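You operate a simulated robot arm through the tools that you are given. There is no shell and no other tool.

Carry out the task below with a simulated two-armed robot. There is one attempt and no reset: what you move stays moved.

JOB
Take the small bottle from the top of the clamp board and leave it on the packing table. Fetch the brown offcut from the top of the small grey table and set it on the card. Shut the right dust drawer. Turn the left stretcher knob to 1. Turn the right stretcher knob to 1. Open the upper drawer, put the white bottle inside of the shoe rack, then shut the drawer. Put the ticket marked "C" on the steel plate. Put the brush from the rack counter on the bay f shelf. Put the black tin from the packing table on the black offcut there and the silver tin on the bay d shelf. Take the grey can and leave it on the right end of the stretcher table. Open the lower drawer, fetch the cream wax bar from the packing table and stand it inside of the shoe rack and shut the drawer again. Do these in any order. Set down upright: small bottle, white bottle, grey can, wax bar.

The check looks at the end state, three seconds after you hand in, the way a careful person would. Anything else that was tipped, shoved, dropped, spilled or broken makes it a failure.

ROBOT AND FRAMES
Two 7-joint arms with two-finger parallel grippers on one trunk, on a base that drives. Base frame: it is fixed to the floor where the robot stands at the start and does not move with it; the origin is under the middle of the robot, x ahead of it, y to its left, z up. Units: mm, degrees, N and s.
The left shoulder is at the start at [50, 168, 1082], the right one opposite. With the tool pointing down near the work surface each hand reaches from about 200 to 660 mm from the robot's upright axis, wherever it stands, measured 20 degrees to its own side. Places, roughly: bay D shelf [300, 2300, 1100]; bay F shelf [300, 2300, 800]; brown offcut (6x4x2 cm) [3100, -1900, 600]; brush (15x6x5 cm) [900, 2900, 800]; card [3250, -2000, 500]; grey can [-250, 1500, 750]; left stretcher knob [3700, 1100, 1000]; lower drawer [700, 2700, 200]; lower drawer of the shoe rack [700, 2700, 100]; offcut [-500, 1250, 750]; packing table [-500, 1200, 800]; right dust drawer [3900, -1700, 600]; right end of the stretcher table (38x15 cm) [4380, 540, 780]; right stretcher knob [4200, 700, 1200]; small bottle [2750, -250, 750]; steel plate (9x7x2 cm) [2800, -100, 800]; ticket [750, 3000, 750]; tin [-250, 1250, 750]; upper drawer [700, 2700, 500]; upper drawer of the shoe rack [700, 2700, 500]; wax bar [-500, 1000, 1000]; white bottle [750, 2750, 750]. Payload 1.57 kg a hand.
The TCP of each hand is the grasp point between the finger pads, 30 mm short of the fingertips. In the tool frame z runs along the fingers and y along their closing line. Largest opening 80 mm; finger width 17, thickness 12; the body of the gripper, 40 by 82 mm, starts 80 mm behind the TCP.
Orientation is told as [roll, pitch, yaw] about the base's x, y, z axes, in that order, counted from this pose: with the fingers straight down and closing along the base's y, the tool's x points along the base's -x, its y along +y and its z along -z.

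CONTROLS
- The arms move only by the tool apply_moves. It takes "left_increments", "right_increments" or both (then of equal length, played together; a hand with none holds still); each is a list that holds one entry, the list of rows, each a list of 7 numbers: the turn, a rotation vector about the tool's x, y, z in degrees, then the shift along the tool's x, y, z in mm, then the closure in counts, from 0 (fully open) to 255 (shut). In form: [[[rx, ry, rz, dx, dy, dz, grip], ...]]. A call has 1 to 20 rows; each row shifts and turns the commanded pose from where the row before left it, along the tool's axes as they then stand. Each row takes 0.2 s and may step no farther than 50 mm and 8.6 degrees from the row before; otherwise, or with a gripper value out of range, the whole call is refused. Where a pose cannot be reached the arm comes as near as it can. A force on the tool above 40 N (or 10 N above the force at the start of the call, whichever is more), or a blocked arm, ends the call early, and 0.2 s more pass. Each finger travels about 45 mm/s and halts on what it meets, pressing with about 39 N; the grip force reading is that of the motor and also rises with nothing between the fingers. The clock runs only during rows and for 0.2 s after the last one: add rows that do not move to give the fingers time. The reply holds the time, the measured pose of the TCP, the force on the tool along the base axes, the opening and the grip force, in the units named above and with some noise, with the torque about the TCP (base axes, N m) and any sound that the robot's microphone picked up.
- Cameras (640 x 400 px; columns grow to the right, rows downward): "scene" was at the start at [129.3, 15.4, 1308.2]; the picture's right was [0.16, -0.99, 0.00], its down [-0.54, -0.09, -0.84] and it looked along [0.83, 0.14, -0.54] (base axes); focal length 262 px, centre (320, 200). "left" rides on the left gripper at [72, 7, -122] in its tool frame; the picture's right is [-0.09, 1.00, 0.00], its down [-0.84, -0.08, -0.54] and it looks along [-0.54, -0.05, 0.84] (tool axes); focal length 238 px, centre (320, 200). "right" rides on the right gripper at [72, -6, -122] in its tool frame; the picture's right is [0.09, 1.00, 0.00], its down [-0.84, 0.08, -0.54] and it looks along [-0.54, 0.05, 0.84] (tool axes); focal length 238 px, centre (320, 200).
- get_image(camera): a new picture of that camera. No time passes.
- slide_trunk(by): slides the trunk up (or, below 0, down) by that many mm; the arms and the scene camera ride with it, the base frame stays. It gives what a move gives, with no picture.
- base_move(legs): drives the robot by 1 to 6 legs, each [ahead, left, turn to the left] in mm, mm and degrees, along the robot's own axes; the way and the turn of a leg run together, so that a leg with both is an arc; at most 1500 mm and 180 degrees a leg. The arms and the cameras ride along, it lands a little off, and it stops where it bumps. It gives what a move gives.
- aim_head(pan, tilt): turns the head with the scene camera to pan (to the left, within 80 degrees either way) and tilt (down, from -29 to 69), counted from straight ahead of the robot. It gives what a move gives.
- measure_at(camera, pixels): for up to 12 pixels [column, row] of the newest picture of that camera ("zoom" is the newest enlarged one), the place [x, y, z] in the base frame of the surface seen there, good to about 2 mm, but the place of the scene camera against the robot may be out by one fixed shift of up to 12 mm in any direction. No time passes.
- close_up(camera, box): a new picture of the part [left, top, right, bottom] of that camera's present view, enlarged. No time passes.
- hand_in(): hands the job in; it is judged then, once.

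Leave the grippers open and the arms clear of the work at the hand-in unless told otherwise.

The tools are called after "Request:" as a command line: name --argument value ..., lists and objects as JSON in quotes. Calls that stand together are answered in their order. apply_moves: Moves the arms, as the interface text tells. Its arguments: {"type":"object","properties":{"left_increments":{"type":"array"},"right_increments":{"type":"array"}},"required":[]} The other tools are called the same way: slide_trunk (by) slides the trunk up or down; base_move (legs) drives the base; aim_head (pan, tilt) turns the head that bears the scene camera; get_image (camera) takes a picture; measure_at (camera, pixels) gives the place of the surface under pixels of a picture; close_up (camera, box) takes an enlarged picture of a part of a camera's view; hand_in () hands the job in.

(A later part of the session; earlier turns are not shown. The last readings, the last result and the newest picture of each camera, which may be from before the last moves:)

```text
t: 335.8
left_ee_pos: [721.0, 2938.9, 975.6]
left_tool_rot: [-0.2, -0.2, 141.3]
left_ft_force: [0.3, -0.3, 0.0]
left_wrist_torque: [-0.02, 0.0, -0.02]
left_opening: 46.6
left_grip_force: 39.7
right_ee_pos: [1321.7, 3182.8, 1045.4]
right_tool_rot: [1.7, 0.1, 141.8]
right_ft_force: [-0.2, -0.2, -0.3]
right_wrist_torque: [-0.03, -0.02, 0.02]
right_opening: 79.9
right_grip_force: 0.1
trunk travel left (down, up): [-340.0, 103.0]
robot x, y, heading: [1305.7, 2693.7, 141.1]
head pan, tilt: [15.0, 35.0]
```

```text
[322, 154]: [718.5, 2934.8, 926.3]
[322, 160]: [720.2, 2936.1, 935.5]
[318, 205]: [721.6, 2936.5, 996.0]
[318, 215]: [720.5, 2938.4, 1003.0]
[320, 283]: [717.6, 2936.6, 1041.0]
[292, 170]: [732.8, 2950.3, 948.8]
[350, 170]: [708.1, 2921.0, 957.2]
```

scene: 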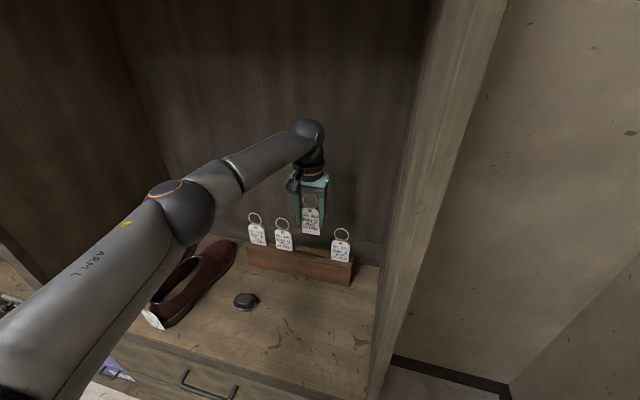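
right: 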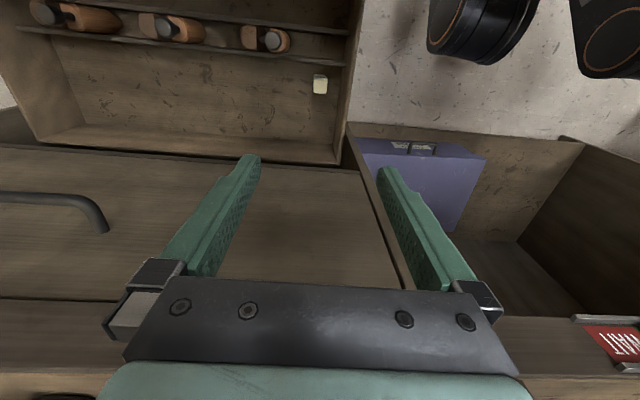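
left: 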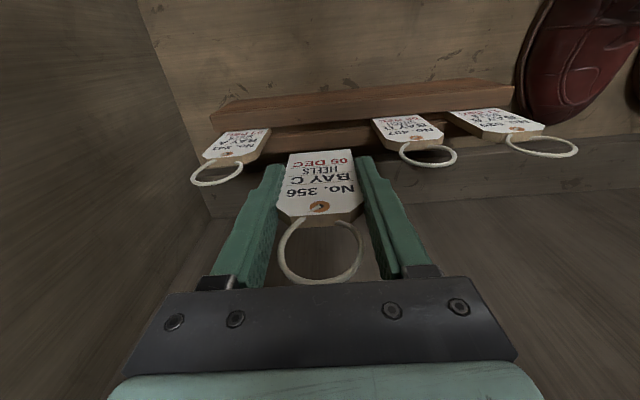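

The card is 46 by 78 mm and extends 50 mm below the TCP, 20 past the fingertips. I draw it back out of the rack and back off with the base.

Request:
apply_moves --left_increments '[[[0, 0, 0, 45, 0, 0, 255], [0, 0, 0, 45, 0, 0, 255], [0, 0, 0, 45, 0, 0, 255], [0, 0, 0, 45, 0, 0, 255], [0, 0, 0, 45, 0, 0, 255], [0, 0, 0, 0, 0, 0, 255]]]'

Request:
base_move --legs '[[-400, 0, 0]]'

Request:
aim_head --pan 0 --tilt 35

Request:
get_image --camera "scene"

```text
t: 337.2
left_ee_pos: [895.7, 2796.2, 974.7]
left_tool_rot: [-0.1, -0.2, 141.2]
left_ft_force: [-0.6, 0.2, -0.2]
left_wrist_torque: [0.0, -0.02, 0.02]
left_opening: 46.7
left_grip_force: 39.0
right_ee_pos: [1322.7, 3183.1, 1045.9]
right_tool_rot: [1.5, 0.2, 141.8]
right_ft_force: [-0.4, 0.4, 0.2]
right_wrist_torque: [0.01, -0.01, 0.0]
right_opening: 80.2
right_grip_force: 0.2
trunk travel left (down, up): [-340.0, 103.0]
robot x, y, heading: [1307.5, 2687.7, 141.3]
head pan, tilt: [15.0, 35.0]
```

```text
t: 339.7
left_ee_pos: [1214.6, 2542.0, 975.7]
left_tool_rot: [-0.1, -0.4, 140.6]
left_ft_force: [0.2, -0.5, 0.4]
left_wrist_torque: [0.0, 0.0, -0.02]
left_opening: 46.6
left_grip_force: 38.8
right_ee_pos: [1644.7, 2925.7, 1045.8]
right_tool_rot: [1.5, 0.1, 141.3]
right_ft_force: [0.0, 0.0, -0.1]
right_wrist_torque: [0.02, 0.0, 0.0]
right_opening: 80.2
right_grip_force: 0.1
trunk travel left (down, up): [-340.0, 103.0]
robot x, y, heading: [1626.0, 2437.3, 140.7]
head pan, tilt: [15.0, 35.0]
```

```text
t: 340.5
left_ee_pos: [1214.0, 2541.7, 975.5]
left_tool_rot: [-0.2, -0.2, 140.7]
left_ft_force: [0.3, 0.1, -0.4]
left_wrist_torque: [-0.01, 0.0, -0.02]
left_opening: 46.7
left_grip_force: 38.9
right_ee_pos: [1643.3, 2925.2, 1045.3]
right_tool_rot: [1.6, 0.2, 141.3]
right_ft_force: [-0.3, -0.4, -0.3]
right_wrist_torque: [-0.02, 0.01, 0.0]
right_opening: 79.8
right_grip_force: 0.0
trunk travel left (down, up): [-340.0, 103.0]
robot x, y, heading: [1624.0, 2432.7, 140.6]
head pan, tilt: [0.0, 35.0]
```

```text
taken
```

scene: 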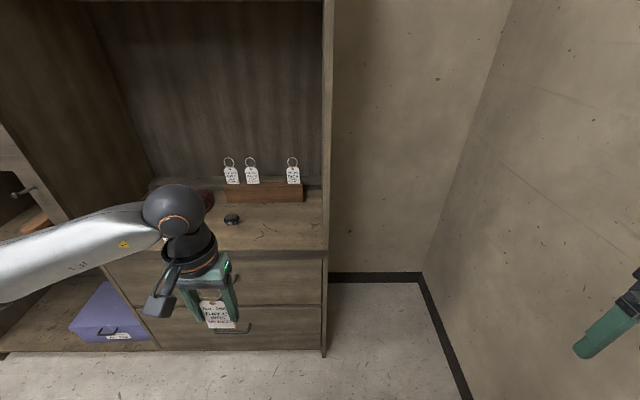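

The ticket is safe. I drive left along to the packing table for the grey can.

Request:
base_move --legs '[[0, 1060, 0.5], [0, 1060, 0]]'

Request:
aim_head --pan 0 --tilt 40

Request:
get_image --camera "scene"

```text
t: 359.4
left_ee_pos: [-170.3, 947.5, 976.1]
left_tool_rot: [-0.2, -0.4, 137.8]
left_ft_force: [1.1, 1.1, -0.4]
left_wrist_torque: [-0.01, -0.02, -0.03]
left_opening: 47.2
left_grip_force: 39.2
right_ee_pos: [279.1, 1308.5, 1045.0]
right_tool_rot: [1.6, 0.1, 138.3]
right_ft_force: [-0.1, 0.0, 0.5]
right_wrist_torque: [-0.01, 0.03, 0.02]
right_opening: 80.2
right_grip_force: 0.0
trunk travel left (down, up): [-340.0, 103.0]
robot x, y, heading: [238.7, 820.0, 137.7]
head pan, tilt: [0.0, 35.0]
```

```text
t: 360.0
left_ee_pos: [-168.1, 948.0, 976.0]
left_tool_rot: [-0.2, -0.2, 137.9]
left_ft_force: [0.1, -0.1, 0.8]
left_wrist_torque: [0.0, -0.02, 0.0]
left_opening: 46.7
left_grip_force: 39.0
right_ee_pos: [279.4, 1309.0, 1044.9]
right_tool_rot: [1.6, 0.2, 138.4]
right_ft_force: [0.7, 0.6, 0.2]
right_wrist_torque: [0.0, 0.0, 0.01]
right_opening: 80.0
right_grip_force: 0.1
trunk travel left (down, up): [-340.0, 103.0]
robot x, y, heading: [235.2, 818.8, 137.6]
head pan, tilt: [0.0, 40.0]
```

```text
taken
```

scene: 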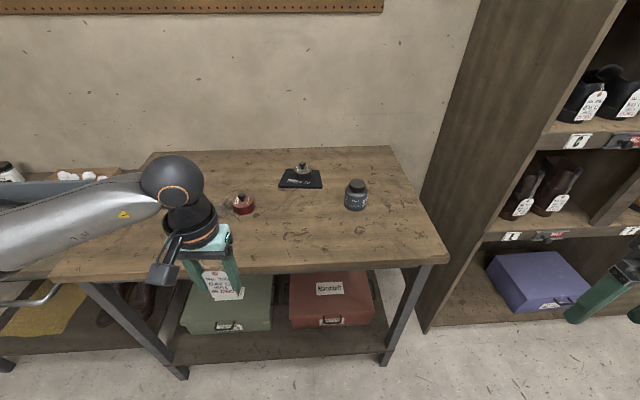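

Heading drifted to 137.6. I correct it and drive ahead 210 to the table.

Request:
base_move --legs '[[0, 0, 3.5], [205, 0, 0]]'

Request:
apply_moves --right_increments '[[[0, 0, 0, -20, 40, 0, 0], [0, 0, 0, -20, 40, 0, 0], [0, 0, 0, -20, 40, 0, 0], [0, 0, 0, -20, 40, 0, 0], [0, 0, 0, -20, 40, 0, 0], [0, 0, 0, 0, 0, 0, 0]]]'

Request:
get_image --camera "right"

Request:
get_image --camera "scene"

```text
t: 362.1
left_ee_pos: [-340.3, 1058.1, 975.1]
left_tool_rot: [-0.1, -0.3, 141.0]
left_ft_force: [-1.2, 1.5, -1.3]
left_wrist_torque: [0.01, 0.0, 0.01]
left_opening: 46.6
left_grip_force: 38.9
right_ee_pos: [88.2, 1443.3, 1045.1]
right_tool_rot: [1.7, 0.2, 141.5]
right_ft_force: [0.1, 0.7, 0.1]
right_wrist_torque: [0.01, -0.02, 0.02]
right_opening: 79.9
right_grip_force: 0.1
trunk travel left (down, up): [-340.0, 103.0]
robot x, y, heading: [69.5, 953.0, 141.1]
head pan, tilt: [0.0, 40.0]
```

```text
t: 363.5
left_ee_pos: [-339.3, 1057.6, 977.4]
left_tool_rot: [0.0, -0.3, 140.8]
left_ft_force: [0.4, 0.2, -0.6]
left_wrist_torque: [0.02, 0.0, 0.0]
left_opening: 46.7
left_grip_force: 38.8
right_ee_pos: [-116.4, 1348.4, 1046.9]
right_tool_rot: [1.4, 0.1, 141.4]
right_ft_force: [0.5, 0.1, 0.1]
right_wrist_torque: [-0.02, 0.04, 0.02]
right_opening: 80.0
right_grip_force: 0.0
trunk travel left (down, up): [-340.0, 103.0]
robot x, y, heading: [72.6, 950.6, 140.7]
head pan, tilt: [0.0, 40.0]
```

```text
taken
```

right: 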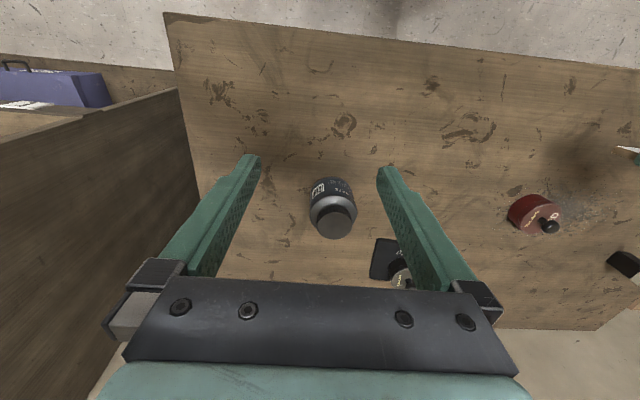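

```text
taken
```

scene: 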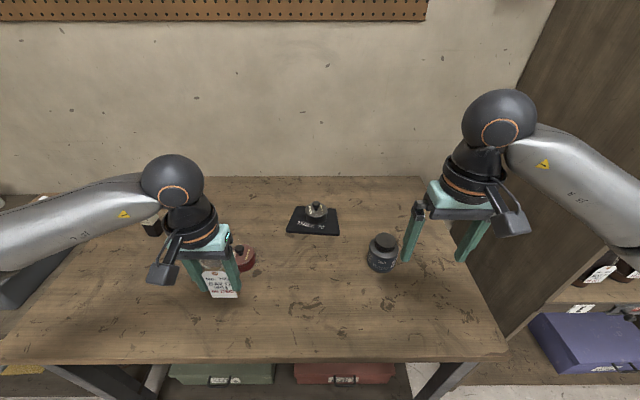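

The grey can (GREASE) is at (333,210) in the right camera. I measure it.

Request:
measure_at --camera "right" --pixels '[[335, 221], [321, 218], [349, 218], [335, 236], [313, 200], [354, 200], [333, 182], [312, 212], [356, 210]]'

Request:
close_up --camera "right" --box '[270, 150, 400, 260]'

```text
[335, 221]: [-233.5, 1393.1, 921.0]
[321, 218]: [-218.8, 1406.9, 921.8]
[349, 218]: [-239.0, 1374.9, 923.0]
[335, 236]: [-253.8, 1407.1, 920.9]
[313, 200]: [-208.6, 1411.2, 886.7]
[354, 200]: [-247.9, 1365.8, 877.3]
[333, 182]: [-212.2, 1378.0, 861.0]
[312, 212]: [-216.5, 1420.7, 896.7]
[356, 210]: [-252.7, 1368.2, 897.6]
```

```text
3.64 times, centred on (335, 205) of right
```

zoom: 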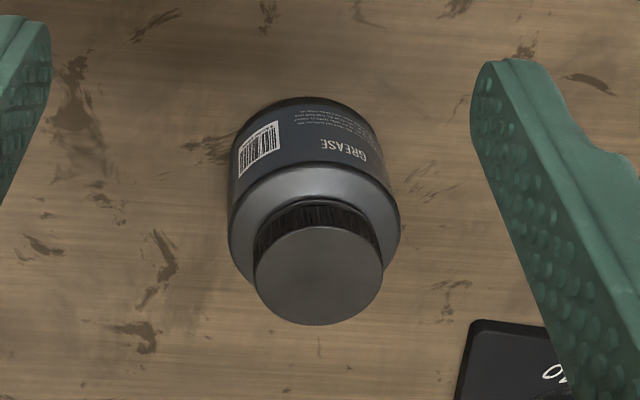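

Can's centre near (-234, 1393), body about 66–68 mm, cap top z 921. I move over it and down to just above the cap, then look.

Request:
apply_moves --right_increments '[[[0, 0, 0, -39.9, 12.8, 0, 0], [0, 0, 0, -39.9, 12.8, 0, 0], [0, 0, 0, -39.9, 12.9, 0, 0], [0, 0, 0, 0, 0, 42, 0], [0, 0, 0, 0, 0, 42, 0], [0, 0, 0, 0, 0, 0, 0]]]'

Request:
get_image --camera "right"

```text
t: 364.9
left_ee_pos: [-340.4, 1057.0, 974.7]
left_tool_rot: [-0.2, -0.4, 140.9]
left_ft_force: [-1.0, -0.5, 0.3]
left_wrist_torque: [0.03, 0.01, -0.02]
left_opening: 46.7
left_grip_force: 38.9
right_ee_pos: [-232.8, 1391.8, 966.9]
right_tool_rot: [1.7, 0.1, 141.4]
right_ft_force: [-0.1, 0.3, 0.4]
right_wrist_torque: [-0.03, 0.0, 0.0]
right_opening: 79.8
right_grip_force: 0.0
trunk travel left (down, up): [-340.0, 103.0]
robot x, y, heading: [71.7, 954.3, 141.1]
head pan, tilt: [0.0, 40.0]
```

```text
taken
```

right: 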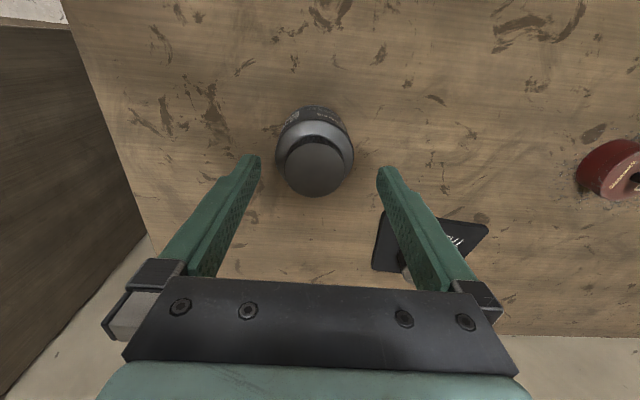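

I measure the cap and body rims again from here.

Request:
measure_at --camera "right" --pixels '[[286, 168], [342, 168], [314, 195], [314, 140], [314, 168], [279, 150], [351, 152]]'

```text
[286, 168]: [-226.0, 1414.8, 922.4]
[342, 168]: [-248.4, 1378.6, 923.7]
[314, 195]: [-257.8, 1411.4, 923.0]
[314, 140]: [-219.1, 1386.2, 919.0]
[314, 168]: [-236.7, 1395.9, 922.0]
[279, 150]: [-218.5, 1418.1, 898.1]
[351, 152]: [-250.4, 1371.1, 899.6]
```

Centre is (-237, 1397). I fix the small roll, shift 6.5 mm forward, and check before going down.

Request:
apply_moves --right_increments '[[[1.7, 0, 0, -6.5, -1.4, 0, 0], [0, 0, 0, 0, 0, 20, 0], [0, 0, 0, 0, 0, 0, 0]]]'

Request:
get_image --camera "right"

```text
t: 365.7
left_ee_pos: [-340.0, 1057.5, 975.9]
left_tool_rot: [-0.1, -0.3, 140.9]
left_ft_force: [-0.5, 0.5, 0.1]
left_wrist_torque: [0.04, -0.04, 0.02]
left_opening: 46.7
left_grip_force: 39.1
right_ee_pos: [-238.0, 1395.9, 947.2]
right_tool_rot: [-0.2, 0.1, 141.5]
right_ft_force: [1.1, -0.5, 0.2]
right_wrist_torque: [-0.04, -0.01, -0.02]
right_opening: 80.1
right_grip_force: 0.1
trunk travel left (down, up): [-340.0, 103.0]
robot x, y, heading: [72.0, 953.7, 141.1]
head pan, tilt: [0.0, 40.0]
```

```text
taken
```

right: 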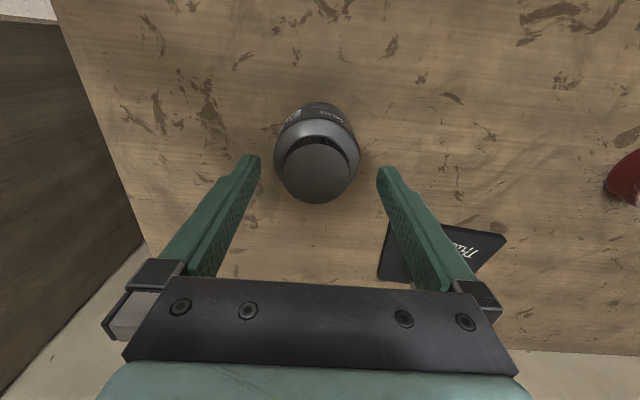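

Centred (column 317). I go down 65 mm around the body.

Request:
apply_moves --right_increments '[[[0, 0, 0, 0, 0, 33, 0], [0, 0, 0, 0, 0, 32, 0], [0, 0, 0, 0, 0, 0, 0]]]'

Request:
get_image --camera "right"

```text
t: 366.5
left_ee_pos: [-340.0, 1058.1, 975.4]
left_tool_rot: [0.0, -0.3, 140.9]
left_ft_force: [0.0, -0.2, -0.1]
left_wrist_torque: [-0.03, 0.05, -0.02]
left_opening: 46.7
left_grip_force: 39.3
right_ee_pos: [-233.9, 1395.4, 880.2]
right_tool_rot: [-0.1, 0.2, 141.4]
right_ft_force: [0.8, -0.2, 0.8]
right_wrist_torque: [0.05, -0.02, -0.02]
right_opening: 79.9
right_grip_force: 0.1
trunk travel left (down, up): [-340.0, 103.0]
robot x, y, heading: [73.2, 953.0, 140.8]
head pan, tilt: [0.0, 40.0]
```

```text
taken
```

right: 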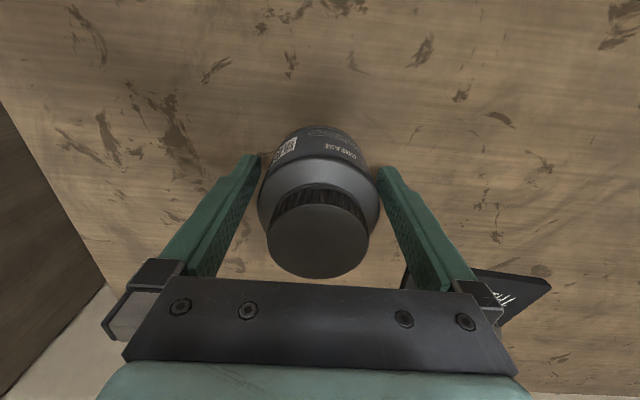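

The can fills the gap evenly. I close and lift it.

Request:
apply_moves --right_increments '[[[0, 0, 0, 0, 0, 0, 255], [0, 0, 0, 0, 0, 0, 255], [0, 0, 0, 0, 0, 0, 255], [0, 0, 0, 0, 0, 0, 255]]]'

Request:
apply_moves --right_increments '[[[0, 0, 0, 0, 0, -10, 255], [0, 0, 0, 0, 0, -40, 255], [0, 0, 0, 0, 0, -40, 255], [0, 0, 0, 0, 0, -40, 255], [0, 0, 0, 0, 0, 0, 255]]]'

Request:
get_image --camera "scene"

```text
t: 367.5
left_ee_pos: [-340.3, 1057.5, 975.4]
left_tool_rot: [-0.1, -0.2, 141.0]
left_ft_force: [0.2, 0.3, -0.2]
left_wrist_torque: [0.02, 0.04, -0.01]
left_opening: 46.5
left_grip_force: 38.8
right_ee_pos: [-234.9, 1396.0, 880.0]
right_tool_rot: [-0.1, 0.1, 141.5]
right_ft_force: [-0.2, -0.3, 0.0]
right_wrist_torque: [-0.03, 0.02, 0.0]
right_opening: 65.3
right_grip_force: 39.5
trunk travel left (down, up): [-340.0, 103.0]
robot x, y, heading: [72.7, 955.5, 140.8]
head pan, tilt: [0.0, 40.0]
```

```text
t: 368.7
left_ee_pos: [-340.3, 1058.0, 976.0]
left_tool_rot: [-0.1, -0.2, 140.8]
left_ft_force: [-0.2, 0.0, -0.3]
left_wrist_torque: [0.0, -0.01, 0.0]
left_opening: 46.6
left_grip_force: 39.0
right_ee_pos: [-236.7, 1394.2, 1013.8]
right_tool_rot: [-0.2, 0.1, 141.5]
right_ft_force: [0.1, 0.4, -2.6]
right_wrist_torque: [-0.03, 0.0, 0.03]
right_opening: 65.5
right_grip_force: 39.2
trunk travel left (down, up): [-340.0, 103.0]
robot x, y, heading: [69.0, 955.2, 140.9]
head pan, tilt: [0.0, 40.0]
```

```text
taken
```

scene: 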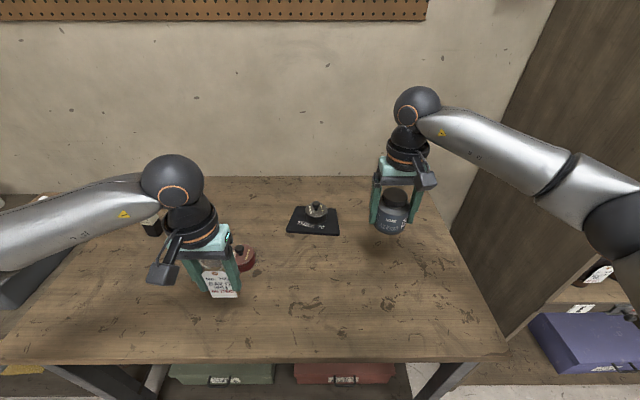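

The can is held (65 mm). I draw the right hand in, back off from the table, and turn towards the middle of the room to survey the way to the clamp board.

Request:
apply_moves --right_increments '[[[0, 0, 0, 45, 0, -10, 255], [0, 0, 0, 45, 0, -10, 255], [0, 0, 0, 45, 0, 0, 255], [0, 0, 0, 0, 0, 0, 255]]]'

Request:
base_move --legs '[[-350, 0, 0], [0, 0, -120]]'

Request:
aim_head --pan 0 --tilt 30

Request:
get_image --camera "scene"

Request:
aim_head --pan -35 --tilt 30

Request:
get_image --camera "scene"

```text
t: 369.7
left_ee_pos: [-340.2, 1058.6, 976.1]
left_tool_rot: [-0.1, -0.2, 140.8]
left_ft_force: [-0.7, -0.2, -0.9]
left_wrist_torque: [-0.01, -0.01, -0.03]
left_opening: 46.7
left_grip_force: 38.8
right_ee_pos: [-132.8, 1309.2, 1031.5]
right_tool_rot: [-0.2, 0.0, 141.5]
right_ft_force: [0.3, 0.7, -2.9]
right_wrist_torque: [-0.02, -0.02, -0.01]
right_opening: 65.4
right_grip_force: 38.9
trunk travel left (down, up): [-340.0, 103.0]
robot x, y, heading: [70.2, 951.5, 140.8]
head pan, tilt: [0.0, 40.0]
```

```text
t: 377.0
left_ee_pos: [642.9, 1032.0, 976.0]
left_tool_rot: [-0.1, -0.2, 20.3]
left_ft_force: [-0.8, -0.1, -0.1]
left_wrist_torque: [-0.02, -0.02, 0.0]
left_opening: 46.5
left_grip_force: 39.0
right_ee_pos: [753.8, 725.5, 1030.5]
right_tool_rot: [-0.1, 0.0, 20.9]
right_ft_force: [-1.3, 0.2, -2.6]
right_wrist_torque: [-0.01, -0.02, 0.02]
right_opening: 65.3
right_grip_force: 39.7
trunk travel left (down, up): [-340.0, 103.0]
robot x, y, heading: [345.4, 728.3, 20.4]
head pan, tilt: [0.0, 40.0]
```

```text
t: 377.7
left_ee_pos: [642.8, 1031.6, 974.6]
left_tool_rot: [0.0, -0.2, 20.4]
left_ft_force: [0.2, 0.8, -0.6]
left_wrist_torque: [-0.02, 0.0, 0.05]
left_opening: 46.7
left_grip_force: 39.4
right_ee_pos: [752.4, 725.3, 1030.4]
right_tool_rot: [-0.1, 0.1, 20.9]
right_ft_force: [-0.8, 0.0, -2.5]
right_wrist_torque: [-0.02, 0.04, -0.04]
right_opening: 65.3
right_grip_force: 39.0
trunk travel left (down, up): [-340.0, 103.0]
robot x, y, heading: [340.0, 730.9, 20.4]
head pan, tilt: [0.0, 30.0]
```

```text
taken
```

scene: 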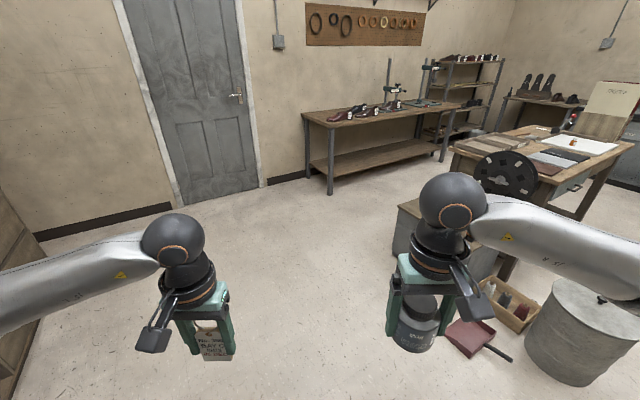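

```text
t: 378.7
left_ee_pos: [642.2, 1032.3, 975.1]
left_tool_rot: [0.0, -0.2, 20.3]
left_ft_force: [-1.1, -0.8, -0.5]
left_wrist_torque: [-0.01, -0.02, 0.0]
left_opening: 46.6
left_grip_force: 39.3
right_ee_pos: [753.3, 725.1, 1032.0]
right_tool_rot: [0.0, 0.1, 20.9]
right_ft_force: [0.2, -0.4, -2.7]
right_wrist_torque: [0.01, 0.03, 0.04]
right_opening: 65.5
right_grip_force: 38.9
trunk travel left (down, up): [-340.0, 103.0]
robot x, y, heading: [341.5, 730.6, 20.2]
head pan, tilt: [-35.0, 30.0]
```

```text
taken
```

scene: 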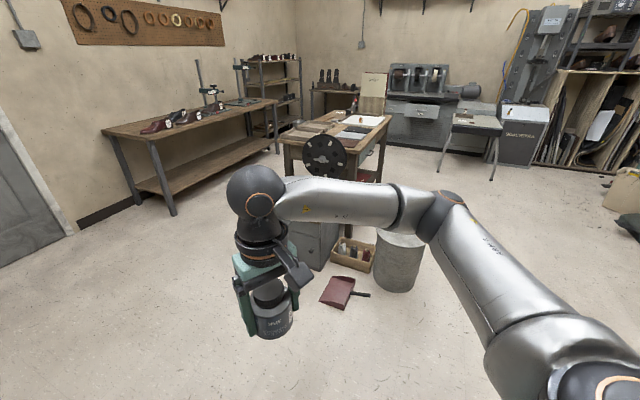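

I see the stretcher table at the far wall, the middle bench with a black wheel, the grey machine and the small grey table. I measure key points and enlarge the bench.

Request:
measure_at --camera "scene" --pixels '[[285, 140], [350, 150], [390, 118], [345, 133], [365, 122], [355, 113], [320, 250], [395, 260], [340, 292], [470, 125], [105, 130], [275, 100]]'

Request:
close_up --camera "scene" --box '[260, 60, 420, 180]'

Request:
close_up --camera "scene" --box '[90, 50, 310, 210]'

Request:
close_up --camera "scene" --box '[370, 50, 560, 180]'

```text
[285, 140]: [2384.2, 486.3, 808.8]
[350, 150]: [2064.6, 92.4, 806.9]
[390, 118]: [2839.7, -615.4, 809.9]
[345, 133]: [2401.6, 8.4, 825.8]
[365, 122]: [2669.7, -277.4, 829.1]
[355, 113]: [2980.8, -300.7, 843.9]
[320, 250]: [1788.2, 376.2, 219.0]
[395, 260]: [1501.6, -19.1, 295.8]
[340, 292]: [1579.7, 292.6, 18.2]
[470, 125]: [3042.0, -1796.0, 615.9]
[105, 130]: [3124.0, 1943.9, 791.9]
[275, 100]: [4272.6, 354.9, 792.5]
```

```text
3.33 times, centred on (340, 120) of scene
```

zoom: 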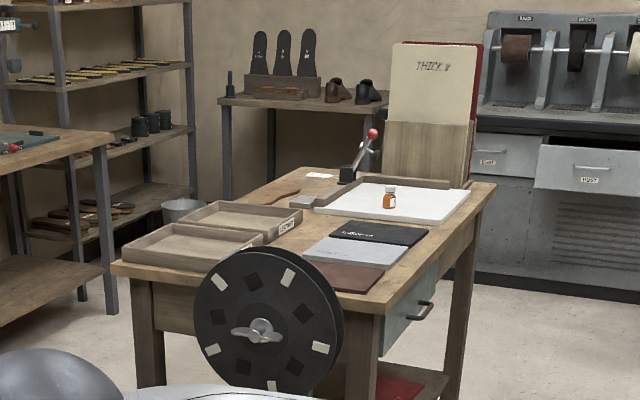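

```text
2.50 times, centred on (200, 130) of scene
```

zoom: 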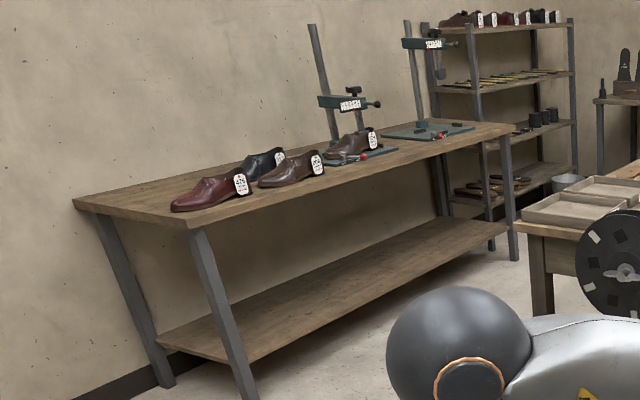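

```text
3.08 times, centred on (465, 115) of scene
```

zoom: 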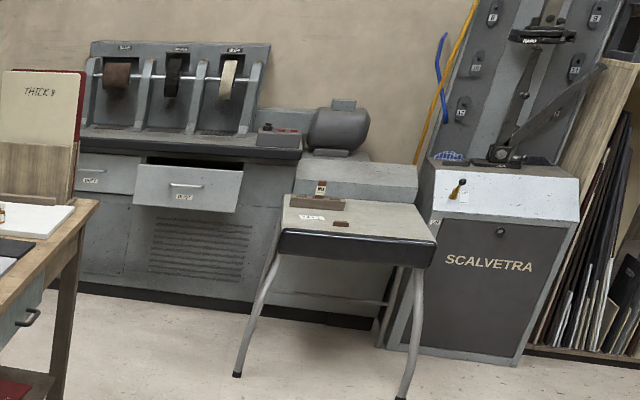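

The middle bench: clamp board (white) with a small orange bottle, a steel plate near its clamp, trays and slabs. It lies square to the room axes. I turn to face along it (heading −39) and drive down the free lane right of the bin, surveying on the way.

Request:
base_move --legs '[[0, 0, -59], [0, -450, 0], [600, 0, 0]]'

Request:
aim_head --pan 10 --tilt 25

Request:
get_image --camera "scene"

Request:
aim_head --pan -50 --tilt 30

Request:
get_image --camera "scene"

```text
t: 388.8
left_ee_pos: [965.0, -80.0, 976.2]
left_tool_rot: [-0.1, -0.1, -36.6]
left_ft_force: [-0.1, -0.6, 0.0]
left_wrist_torque: [-0.01, -0.01, -0.01]
left_opening: 46.7
left_grip_force: 39.1
right_ee_pos: [770.3, -341.0, 1031.0]
right_tool_rot: [-0.1, 0.1, -36.0]
right_ft_force: [0.2, -1.1, -2.8]
right_wrist_torque: [0.06, 0.04, 0.03]
right_opening: 65.5
right_grip_force: 39.5
trunk travel left (down, up): [-340.0, 103.0]
robot x, y, heading: [547.8, 4.6, -36.5]
head pan, tilt: [-35.0, 30.0]
```

```text
t: 389.9
left_ee_pos: [966.6, -79.7, 974.4]
left_tool_rot: [-0.1, -0.3, -36.6]
left_ft_force: [-0.2, -0.5, -0.5]
left_wrist_torque: [0.0, 0.01, -0.01]
left_opening: 46.7
left_grip_force: 39.6
right_ee_pos: [769.1, -340.3, 1030.7]
right_tool_rot: [-0.2, 0.1, -36.0]
right_ft_force: [0.2, -0.8, -2.1]
right_wrist_torque: [-0.01, 0.01, 0.0]
right_opening: 65.4
right_grip_force: 38.7
trunk travel left (down, up): [-340.0, 103.0]
robot x, y, heading: [550.3, 5.9, -36.9]
head pan, tilt: [10.0, 25.0]
```

```text
taken
```

scene: 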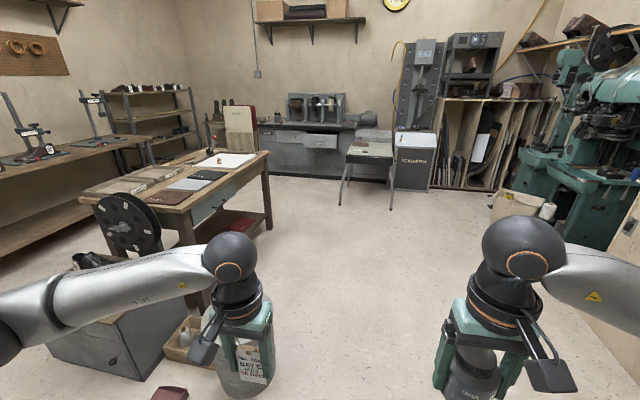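

```text
t: 391.2
left_ee_pos: [966.5, -80.2, 976.6]
left_tool_rot: [-0.1, -0.3, -36.5]
left_ft_force: [-0.2, -0.3, -1.5]
left_wrist_torque: [0.01, 0.01, 0.03]
left_opening: 46.8
left_grip_force: 39.0
right_ee_pos: [768.9, -340.1, 1029.6]
right_tool_rot: [-0.1, 0.1, -36.0]
right_ft_force: [-0.3, 0.3, -3.1]
right_wrist_torque: [0.01, 0.03, 0.0]
right_opening: 65.3
right_grip_force: 39.4
trunk travel left (down, up): [-340.0, 103.0]
robot x, y, heading: [550.6, 8.0, -36.5]
head pan, tilt: [-50.0, 30.0]
```

```text
taken
```

scene: 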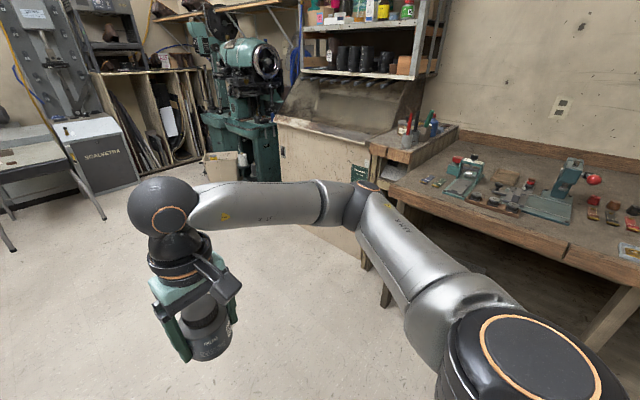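

A wide lane leads along the bench's right side. I correct the heading and drive down to opposite the clamp board, then turn left to face the bench.

Request:
base_move --legs '[[0, 0, -2.4], [1300, 0, 0], [500, 0, 0]]'

Request:
aim_head --pan 60 --tilt 25

Request:
get_image --camera "scene"

```text
t: 400.8
left_ee_pos: [2383.2, -1246.3, 974.7]
left_tool_rot: [-0.1, -0.1, -39.2]
left_ft_force: [0.1, -0.6, -0.4]
left_wrist_torque: [0.0, -0.01, -0.03]
left_opening: 46.7
left_grip_force: 39.5
right_ee_pos: [2175.7, -1499.6, 1031.0]
right_tool_rot: [0.0, 0.2, -38.7]
right_ft_force: [0.4, -0.7, -3.2]
right_wrist_torque: [0.01, 0.05, 0.01]
right_opening: 65.4
right_grip_force: 39.0
trunk travel left (down, up): [-340.0, 103.0]
robot x, y, heading: [1972.3, -1139.8, -39.0]
head pan, tilt: [-50.0, 30.0]
```

```text
t: 402.7
left_ee_pos: [2384.0, -1246.6, 976.2]
left_tool_rot: [0.0, -0.3, -39.2]
left_ft_force: [-0.8, -0.1, 0.5]
left_wrist_torque: [-0.02, 0.0, -0.03]
left_opening: 46.7
left_grip_force: 39.7
right_ee_pos: [2175.9, -1498.1, 1030.5]
right_tool_rot: [-0.1, 0.1, -38.7]
right_ft_force: [-0.1, 0.4, -1.9]
right_wrist_torque: [0.0, 0.04, 0.0]
right_opening: 65.5
right_grip_force: 39.4
trunk travel left (down, up): [-340.0, 103.0]
robot x, y, heading: [1970.0, -1140.8, -39.2]
head pan, tilt: [60.0, 25.0]
```

```text
taken
```

scene: 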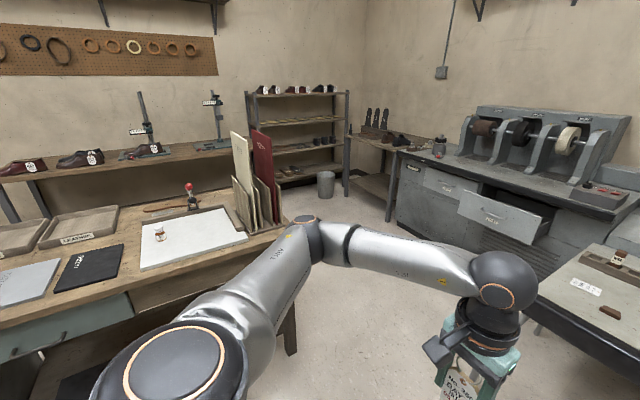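

The bench with the white clamp board is on my left; the grey table and open dust drawer ahead right. I turn 90 degrees left to face the bench and drive nearer.

Request:
base_move --legs '[[0, 0, 90], [250, 0, 0]]'

Request:
aim_head --pan 0 --tilt 32

Request:
get_image --camera "scene"

```text
t: 408.4
left_ee_pos: [2238.1, -529.2, 974.7]
left_tool_rot: [-0.1, -0.2, 51.1]
left_ft_force: [-0.1, 0.5, -0.2]
left_wrist_torque: [-0.02, 0.01, -0.02]
left_opening: 46.8
left_grip_force: 39.5
right_ee_pos: [2490.3, -736.0, 1031.2]
right_tool_rot: [-0.1, 0.3, 51.7]
right_ft_force: [0.3, -0.2, -1.9]
right_wrist_torque: [-0.03, -0.01, 0.0]
right_opening: 65.5
right_grip_force: 39.0
trunk travel left (down, up): [-340.0, 103.0]
robot x, y, heading: [2134.6, -941.7, 50.8]
head pan, tilt: [60.0, 25.0]
```

```text
t: 409.7
left_ee_pos: [2238.0, -529.9, 975.2]
left_tool_rot: [-0.1, -0.3, 51.1]
left_ft_force: [-0.2, -0.5, -0.2]
left_wrist_torque: [0.0, 0.0, -0.01]
left_opening: 46.5
left_grip_force: 39.0
right_ee_pos: [2489.2, -737.6, 1031.1]
right_tool_rot: [-0.2, 0.1, 51.7]
right_ft_force: [1.7, -1.0, -2.2]
right_wrist_torque: [-0.04, -0.02, -0.02]
right_opening: 65.5
right_grip_force: 39.7
trunk travel left (down, up): [-340.0, 103.0]
robot x, y, heading: [2132.4, -944.4, 51.0]
head pan, tilt: [0.0, 32.0]
```

```text
taken
```

scene: 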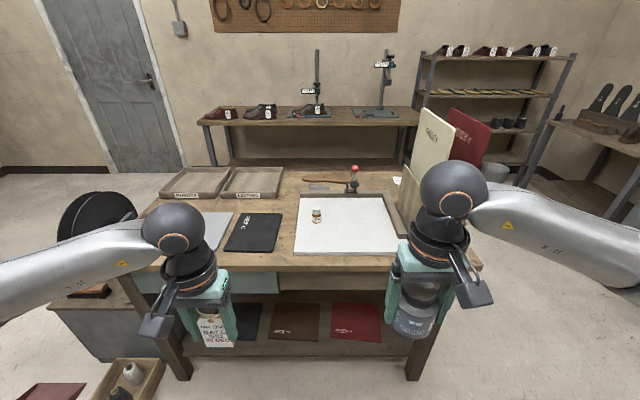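

I enlarge the clamp board and the stuff behind it to find the steel plate.

Request:
close_up --camera "scene" --box '[260, 140, 430, 270]'

Request:
measure_at --camera "scene" --pixels '[[318, 187], [310, 186], [327, 187], [316, 215], [316, 210], [354, 170], [345, 220], [150, 265], [470, 265], [300, 268], [320, 172], [370, 185]]'

```text
3.08 times, centred on (345, 205) of scene
```

zoom: 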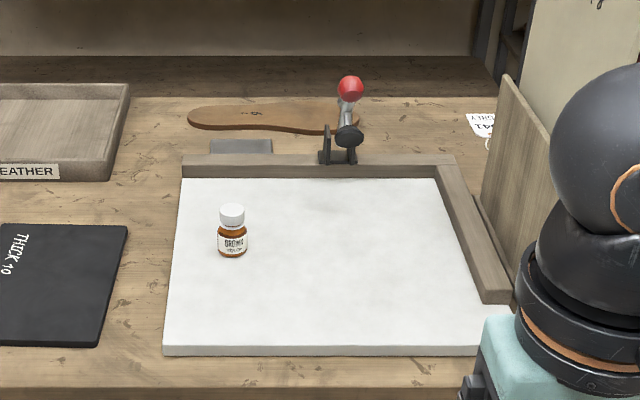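

```text
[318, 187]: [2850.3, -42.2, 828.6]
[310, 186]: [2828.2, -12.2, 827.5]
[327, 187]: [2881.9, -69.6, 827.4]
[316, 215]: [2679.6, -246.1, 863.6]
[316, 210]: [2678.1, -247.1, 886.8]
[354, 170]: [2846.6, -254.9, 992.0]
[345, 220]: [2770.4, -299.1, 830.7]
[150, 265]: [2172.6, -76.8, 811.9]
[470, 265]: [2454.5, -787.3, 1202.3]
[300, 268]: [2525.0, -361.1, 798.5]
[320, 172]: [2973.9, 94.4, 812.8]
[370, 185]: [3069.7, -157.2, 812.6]
```

The steel plate lies behind the board's back rail, near the far side of the bench (118 mm from that edge), with the bottle in front – so the ticket is better placed from the other side. I look right to see whether I can pass round the bench's end.

Request:
aim_head --pan -45 --tilt 35

Request:
get_image --camera "scene"

```text
t: 410.8
left_ee_pos: [2237.5, -530.3, 975.3]
left_tool_rot: [-0.1, -0.3, 51.0]
left_ft_force: [-0.3, -0.3, 0.0]
left_wrist_torque: [0.01, 0.01, 0.03]
left_opening: 46.4
left_grip_force: 39.2
right_ee_pos: [2489.7, -737.0, 1031.2]
right_tool_rot: [-0.2, 0.1, 51.6]
right_ft_force: [0.6, 0.3, -3.0]
right_wrist_torque: [-0.01, 0.03, -0.02]
right_opening: 65.4
right_grip_force: 38.8
trunk travel left (down, up): [-340.0, 103.0]
robot x, y, heading: [2130.5, -943.4, 51.3]
head pan, tilt: [-45.0, 35.0]
```

```text
taken
```

scene: 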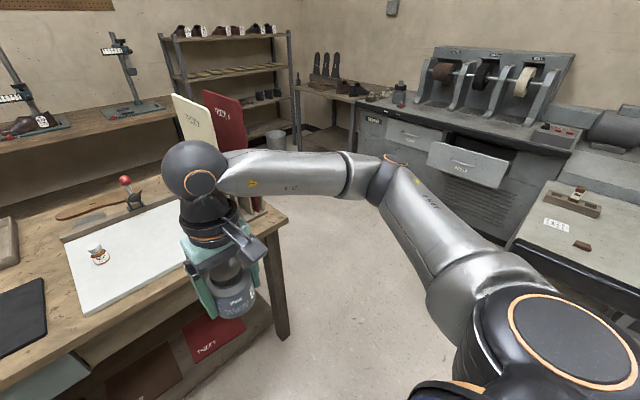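

Request:
measure_at --camera "scene" --pixels '[[288, 335], [285, 215], [400, 200], [355, 155], [300, 150], [515, 240], [545, 210], [282, 145], [470, 175], [300, 180], [330, 200], [300, 280]]'

Request:
close_up --camera "scene" --box '[480, 90, 640, 320]'

```text
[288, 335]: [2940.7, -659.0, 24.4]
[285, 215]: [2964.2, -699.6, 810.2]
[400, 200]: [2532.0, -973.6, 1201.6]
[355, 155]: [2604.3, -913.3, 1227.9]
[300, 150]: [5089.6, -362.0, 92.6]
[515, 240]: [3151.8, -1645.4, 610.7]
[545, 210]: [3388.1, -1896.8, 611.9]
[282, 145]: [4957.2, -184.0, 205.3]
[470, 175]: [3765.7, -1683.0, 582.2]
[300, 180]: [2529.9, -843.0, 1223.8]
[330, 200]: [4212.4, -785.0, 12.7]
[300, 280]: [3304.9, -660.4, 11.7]
```

```text
1.74 times, centred on (560, 205) of scene
```

zoom: 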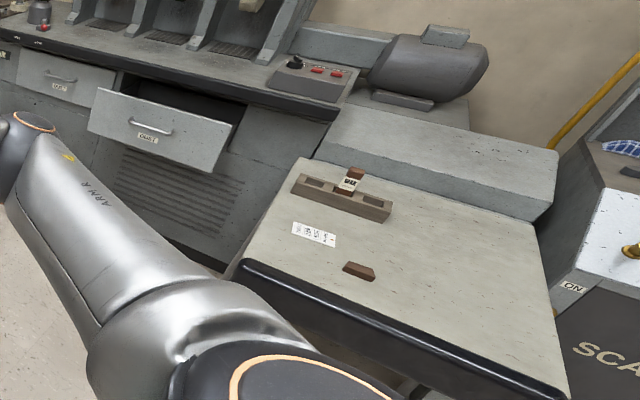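

Behind the bench's end there's a 1.2 m wide passage to the grinder. I turn to face along it, drive past the bench end, then across to the stretcher side.

Request:
base_move --legs '[[0, 0, -90], [860, 0, 0]]'

Request:
aim_head --pan 60 --tilt 35

Request:
get_image --camera "scene"

Request:
aim_head --pan 0 --tilt 35

Request:
get_image --camera "scene"

```text
t: 419.2
left_ee_pos: [3235.8, -1563.5, 975.1]
left_tool_rot: [-0.1, -0.3, -37.3]
left_ft_force: [0.5, -1.1, 0.1]
left_wrist_torque: [-0.02, 0.05, -0.01]
left_opening: 46.6
left_grip_force: 38.5
right_ee_pos: [3036.4, -1821.9, 1030.9]
right_tool_rot: [-0.2, 0.1, -36.7]
right_ft_force: [-0.3, -0.5, -2.8]
right_wrist_torque: [0.0, 0.0, 0.01]
right_opening: 65.4
right_grip_force: 39.0
trunk travel left (down, up): [-340.0, 103.0]
robot x, y, heading: [2823.6, -1471.6, -37.3]
head pan, tilt: [-45.0, 35.0]
stopped in leg 2: the robot was blocked; the commanded pose is now the measured one
```

```text
t: 421.0
left_ee_pos: [3235.8, -1562.6, 975.7]
left_tool_rot: [-0.1, -0.3, -37.3]
left_ft_force: [0.2, 0.5, 0.0]
left_wrist_torque: [0.0, -0.01, 0.0]
left_opening: 46.7
left_grip_force: 39.2
right_ee_pos: [3037.2, -1820.8, 1030.5]
right_tool_rot: [-0.2, 0.2, -36.7]
right_ft_force: [0.5, 0.3, -2.6]
right_wrist_torque: [-0.03, 0.03, -0.02]
right_opening: 65.4
right_grip_force: 38.8
trunk travel left (down, up): [-340.0, 103.0]
robot x, y, heading: [2820.0, -1472.7, -37.2]
head pan, tilt: [60.0, 35.0]
```

```text
taken
```

scene: 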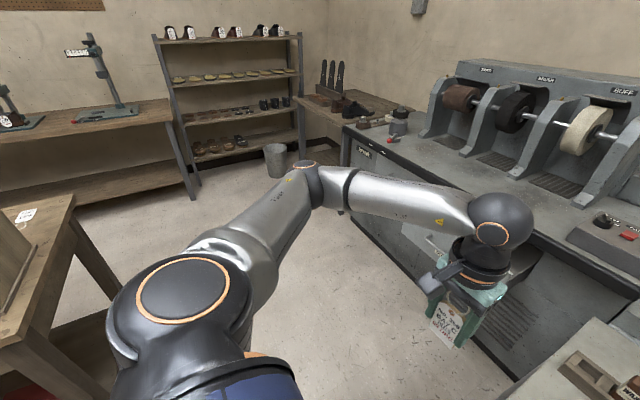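

```text
t: 422.3
left_ee_pos: [3235.9, -1564.6, 975.4]
left_tool_rot: [0.0, -0.2, -37.2]
left_ft_force: [0.2, 0.1, 0.4]
left_wrist_torque: [0.0, 0.01, 0.0]
left_opening: 46.6
left_grip_force: 39.5
right_ee_pos: [3036.3, -1822.1, 1031.6]
right_tool_rot: [-0.2, 0.2, -36.6]
right_ft_force: [-0.1, 0.8, -2.8]
right_wrist_torque: [0.02, 0.03, 0.04]
right_opening: 65.3
right_grip_force: 39.4
trunk travel left (down, up): [-340.0, 103.0]
robot x, y, heading: [2819.2, -1471.3, -37.2]
head pan, tilt: [0.0, 35.0]
```

```text
taken
```

scene: 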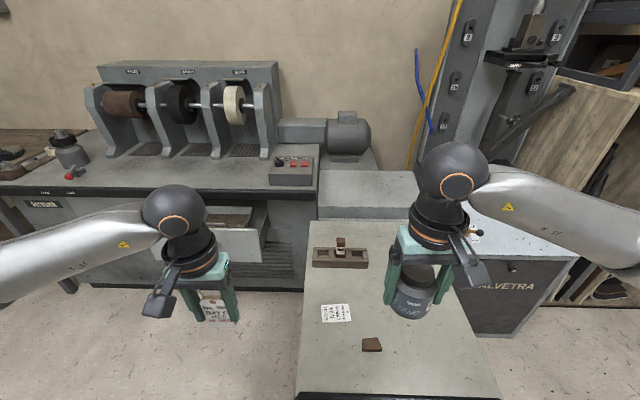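

The base reported a block: it must have touched the small grey table's splayed leg. I check whether the table has moved by measuring the same features again.

Request:
measure_at --camera "scene" --pixels '[[310, 222], [300, 392], [495, 395], [372, 343], [336, 313], [340, 257], [313, 262], [367, 262], [350, 394]]'

Request:
aim_head --pan -15 --tilt 62

Request:
get_image --camera "scene"

```text
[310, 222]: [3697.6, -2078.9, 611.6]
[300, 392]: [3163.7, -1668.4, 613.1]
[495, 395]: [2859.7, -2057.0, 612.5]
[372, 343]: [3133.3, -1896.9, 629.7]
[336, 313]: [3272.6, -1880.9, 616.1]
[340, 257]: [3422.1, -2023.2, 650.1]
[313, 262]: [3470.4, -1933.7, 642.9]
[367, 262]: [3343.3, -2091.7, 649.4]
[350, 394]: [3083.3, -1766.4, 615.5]
```

```text
t: 423.2
left_ee_pos: [3235.5, -1562.2, 975.8]
left_tool_rot: [0.0, -0.3, -37.3]
left_ft_force: [0.6, -0.4, -0.2]
left_wrist_torque: [-0.01, -0.01, 0.0]
left_opening: 46.6
left_grip_force: 39.0
right_ee_pos: [3035.0, -1821.3, 1030.5]
right_tool_rot: [-0.3, 0.2, -36.7]
right_ft_force: [-0.2, -0.4, -3.1]
right_wrist_torque: [0.0, 0.04, 0.0]
right_opening: 65.6
right_grip_force: 39.5
trunk travel left (down, up): [-340.0, 103.0]
robot x, y, heading: [2822.3, -1467.8, -37.2]
head pan, tilt: [-15.0, 62.0]
```

```text
taken
```

scene: 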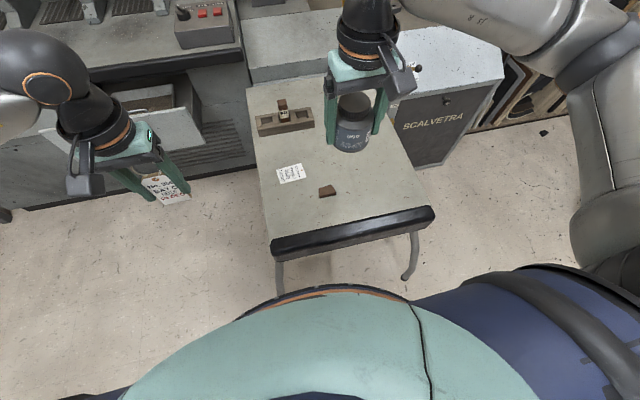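

The table stands on fixed legs and the move simply stopped there; the offcut and card look undisturbed. I back off 25 mm, correct the heading and go across in shorter legs.

Request:
base_move --legs '[[-25, 0, -1.7], [0, 450, 0]]'

Request:
aim_head --pan 0 --tilt 35

Request:
get_image --camera "scene"

```text
t: 428.1
left_ee_pos: [3495.5, -1206.0, 975.5]
left_tool_rot: [-0.1, -0.4, -38.4]
left_ft_force: [0.0, 0.3, 0.0]
left_wrist_torque: [0.0, -0.05, 0.0]
left_opening: 46.6
left_grip_force: 39.1
right_ee_pos: [3290.3, -1461.7, 1030.6]
right_tool_rot: [-0.2, 0.3, -37.8]
right_ft_force: [0.5, -0.2, -2.0]
right_wrist_torque: [0.03, 0.0, 0.01]
right_opening: 65.6
right_grip_force: 39.4
trunk travel left (down, up): [-340.0, 103.0]
robot x, y, heading: [3082.4, -1107.5, -38.5]
head pan, tilt: [-15.0, 62.0]
```

```text
t: 429.0
left_ee_pos: [3494.5, -1206.3, 976.7]
left_tool_rot: [-0.1, -0.3, -38.5]
left_ft_force: [0.3, -0.1, -0.4]
left_wrist_torque: [0.02, -0.02, 0.0]
left_opening: 46.7
left_grip_force: 38.6
right_ee_pos: [3290.6, -1460.3, 1031.1]
right_tool_rot: [-0.2, 0.2, -37.8]
right_ft_force: [-0.2, 0.5, -2.5]
right_wrist_torque: [-0.01, 0.01, -0.04]
right_opening: 64.9
right_grip_force: 38.8
trunk travel left (down, up): [-340.0, 103.0]
robot x, y, heading: [3082.7, -1106.0, -38.4]
head pan, tilt: [0.0, 35.0]
```

```text
taken
```

scene: 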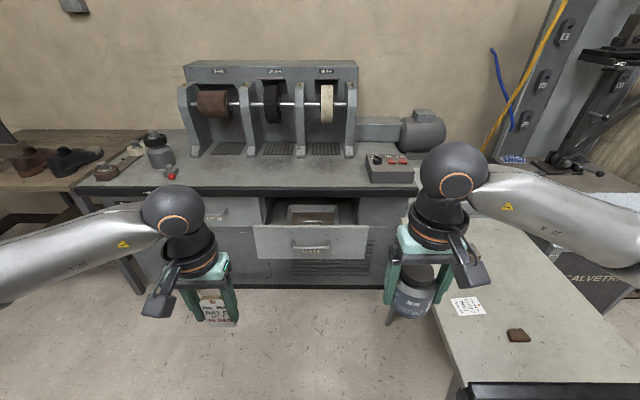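

The open dust drawer is straight ahead. I measure it for later, then move a bit further from the bench end and continue left.

Request:
measure_at --camera "scene" --pixels '[[310, 245], [258, 245], [365, 240], [310, 228], [310, 213], [235, 215], [380, 215], [312, 285], [310, 175], [190, 205]]'

Request:
base_move --legs '[[60, 0, -0.4], [0, 620, 0]]'

```text
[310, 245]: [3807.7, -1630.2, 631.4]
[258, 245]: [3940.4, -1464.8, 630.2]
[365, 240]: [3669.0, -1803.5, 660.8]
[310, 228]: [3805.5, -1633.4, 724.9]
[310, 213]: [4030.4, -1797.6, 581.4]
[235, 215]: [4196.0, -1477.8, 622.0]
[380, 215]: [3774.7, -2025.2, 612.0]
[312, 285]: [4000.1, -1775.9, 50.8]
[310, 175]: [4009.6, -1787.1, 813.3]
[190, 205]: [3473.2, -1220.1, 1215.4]
```

```text
t: 435.5
left_ee_pos: [3932.5, -765.5, 975.3]
left_tool_rot: [-0.1, -0.2, -39.0]
left_ft_force: [0.3, -0.3, 0.1]
left_wrist_torque: [-0.01, 0.0, 0.0]
left_opening: 46.6
left_grip_force: 39.4
right_ee_pos: [3724.9, -1016.8, 1030.7]
right_tool_rot: [-0.2, 0.2, -38.4]
right_ft_force: [0.0, -1.5, -2.6]
right_wrist_torque: [0.04, 0.04, -0.01]
right_opening: 65.6
right_grip_force: 39.1
trunk travel left (down, up): [-340.0, 103.0]
robot x, y, heading: [3519.6, -659.3, -39.0]
head pan, tilt: [0.0, 35.0]
```

Robot at u=1697, v=−3152. I go on left 610.

Request:
base_move --legs '[[0, 610, 0]]'

Request:
aim_head --pan 70 --tilt 30

Request:
get_image --camera "scene"

```text
t: 441.3
left_ee_pos: [4322.0, -290.1, 975.9]
left_tool_rot: [-0.1, -0.3, -39.3]
left_ft_force: [-0.4, -0.2, 0.3]
left_wrist_torque: [0.03, 0.0, 0.02]
left_opening: 46.5
left_grip_force: 39.1
right_ee_pos: [4113.8, -540.9, 1031.4]
right_tool_rot: [-0.2, 0.2, -38.6]
right_ft_force: [0.2, 0.8, -2.2]
right_wrist_torque: [0.03, 0.05, 0.04]
right_opening: 65.6
right_grip_force: 39.4
trunk travel left (down, up): [-340.0, 103.0]
robot x, y, heading: [3911.7, -183.7, -39.1]
head pan, tilt: [0.0, 35.0]
```

```text
t: 442.8
left_ee_pos: [4322.4, -290.0, 976.1]
left_tool_rot: [-0.1, -0.2, -39.2]
left_ft_force: [-0.2, 0.1, -0.6]
left_wrist_torque: [-0.01, 0.0, 0.02]
left_opening: 47.0
left_grip_force: 38.6
right_ee_pos: [4111.6, -541.0, 1030.1]
right_tool_rot: [-0.2, 0.3, -38.8]
right_ft_force: [-0.6, 0.1, -3.0]
right_wrist_torque: [0.02, 0.03, 0.0]
right_opening: 65.5
right_grip_force: 39.2
trunk travel left (down, up): [-340.0, 103.0]
robot x, y, heading: [3910.9, -186.2, -39.1]
head pan, tilt: [70.0, 30.0]
```

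```text
taken
```

scene: 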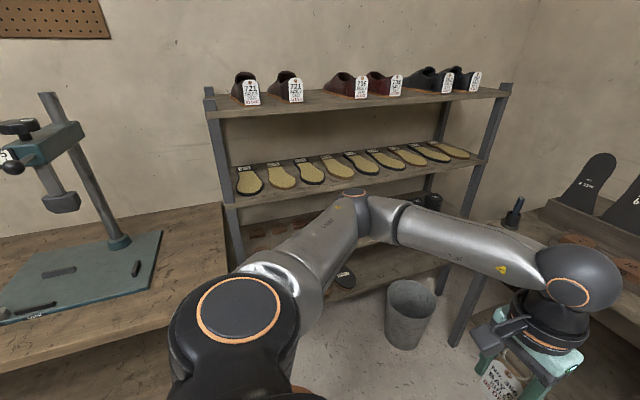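

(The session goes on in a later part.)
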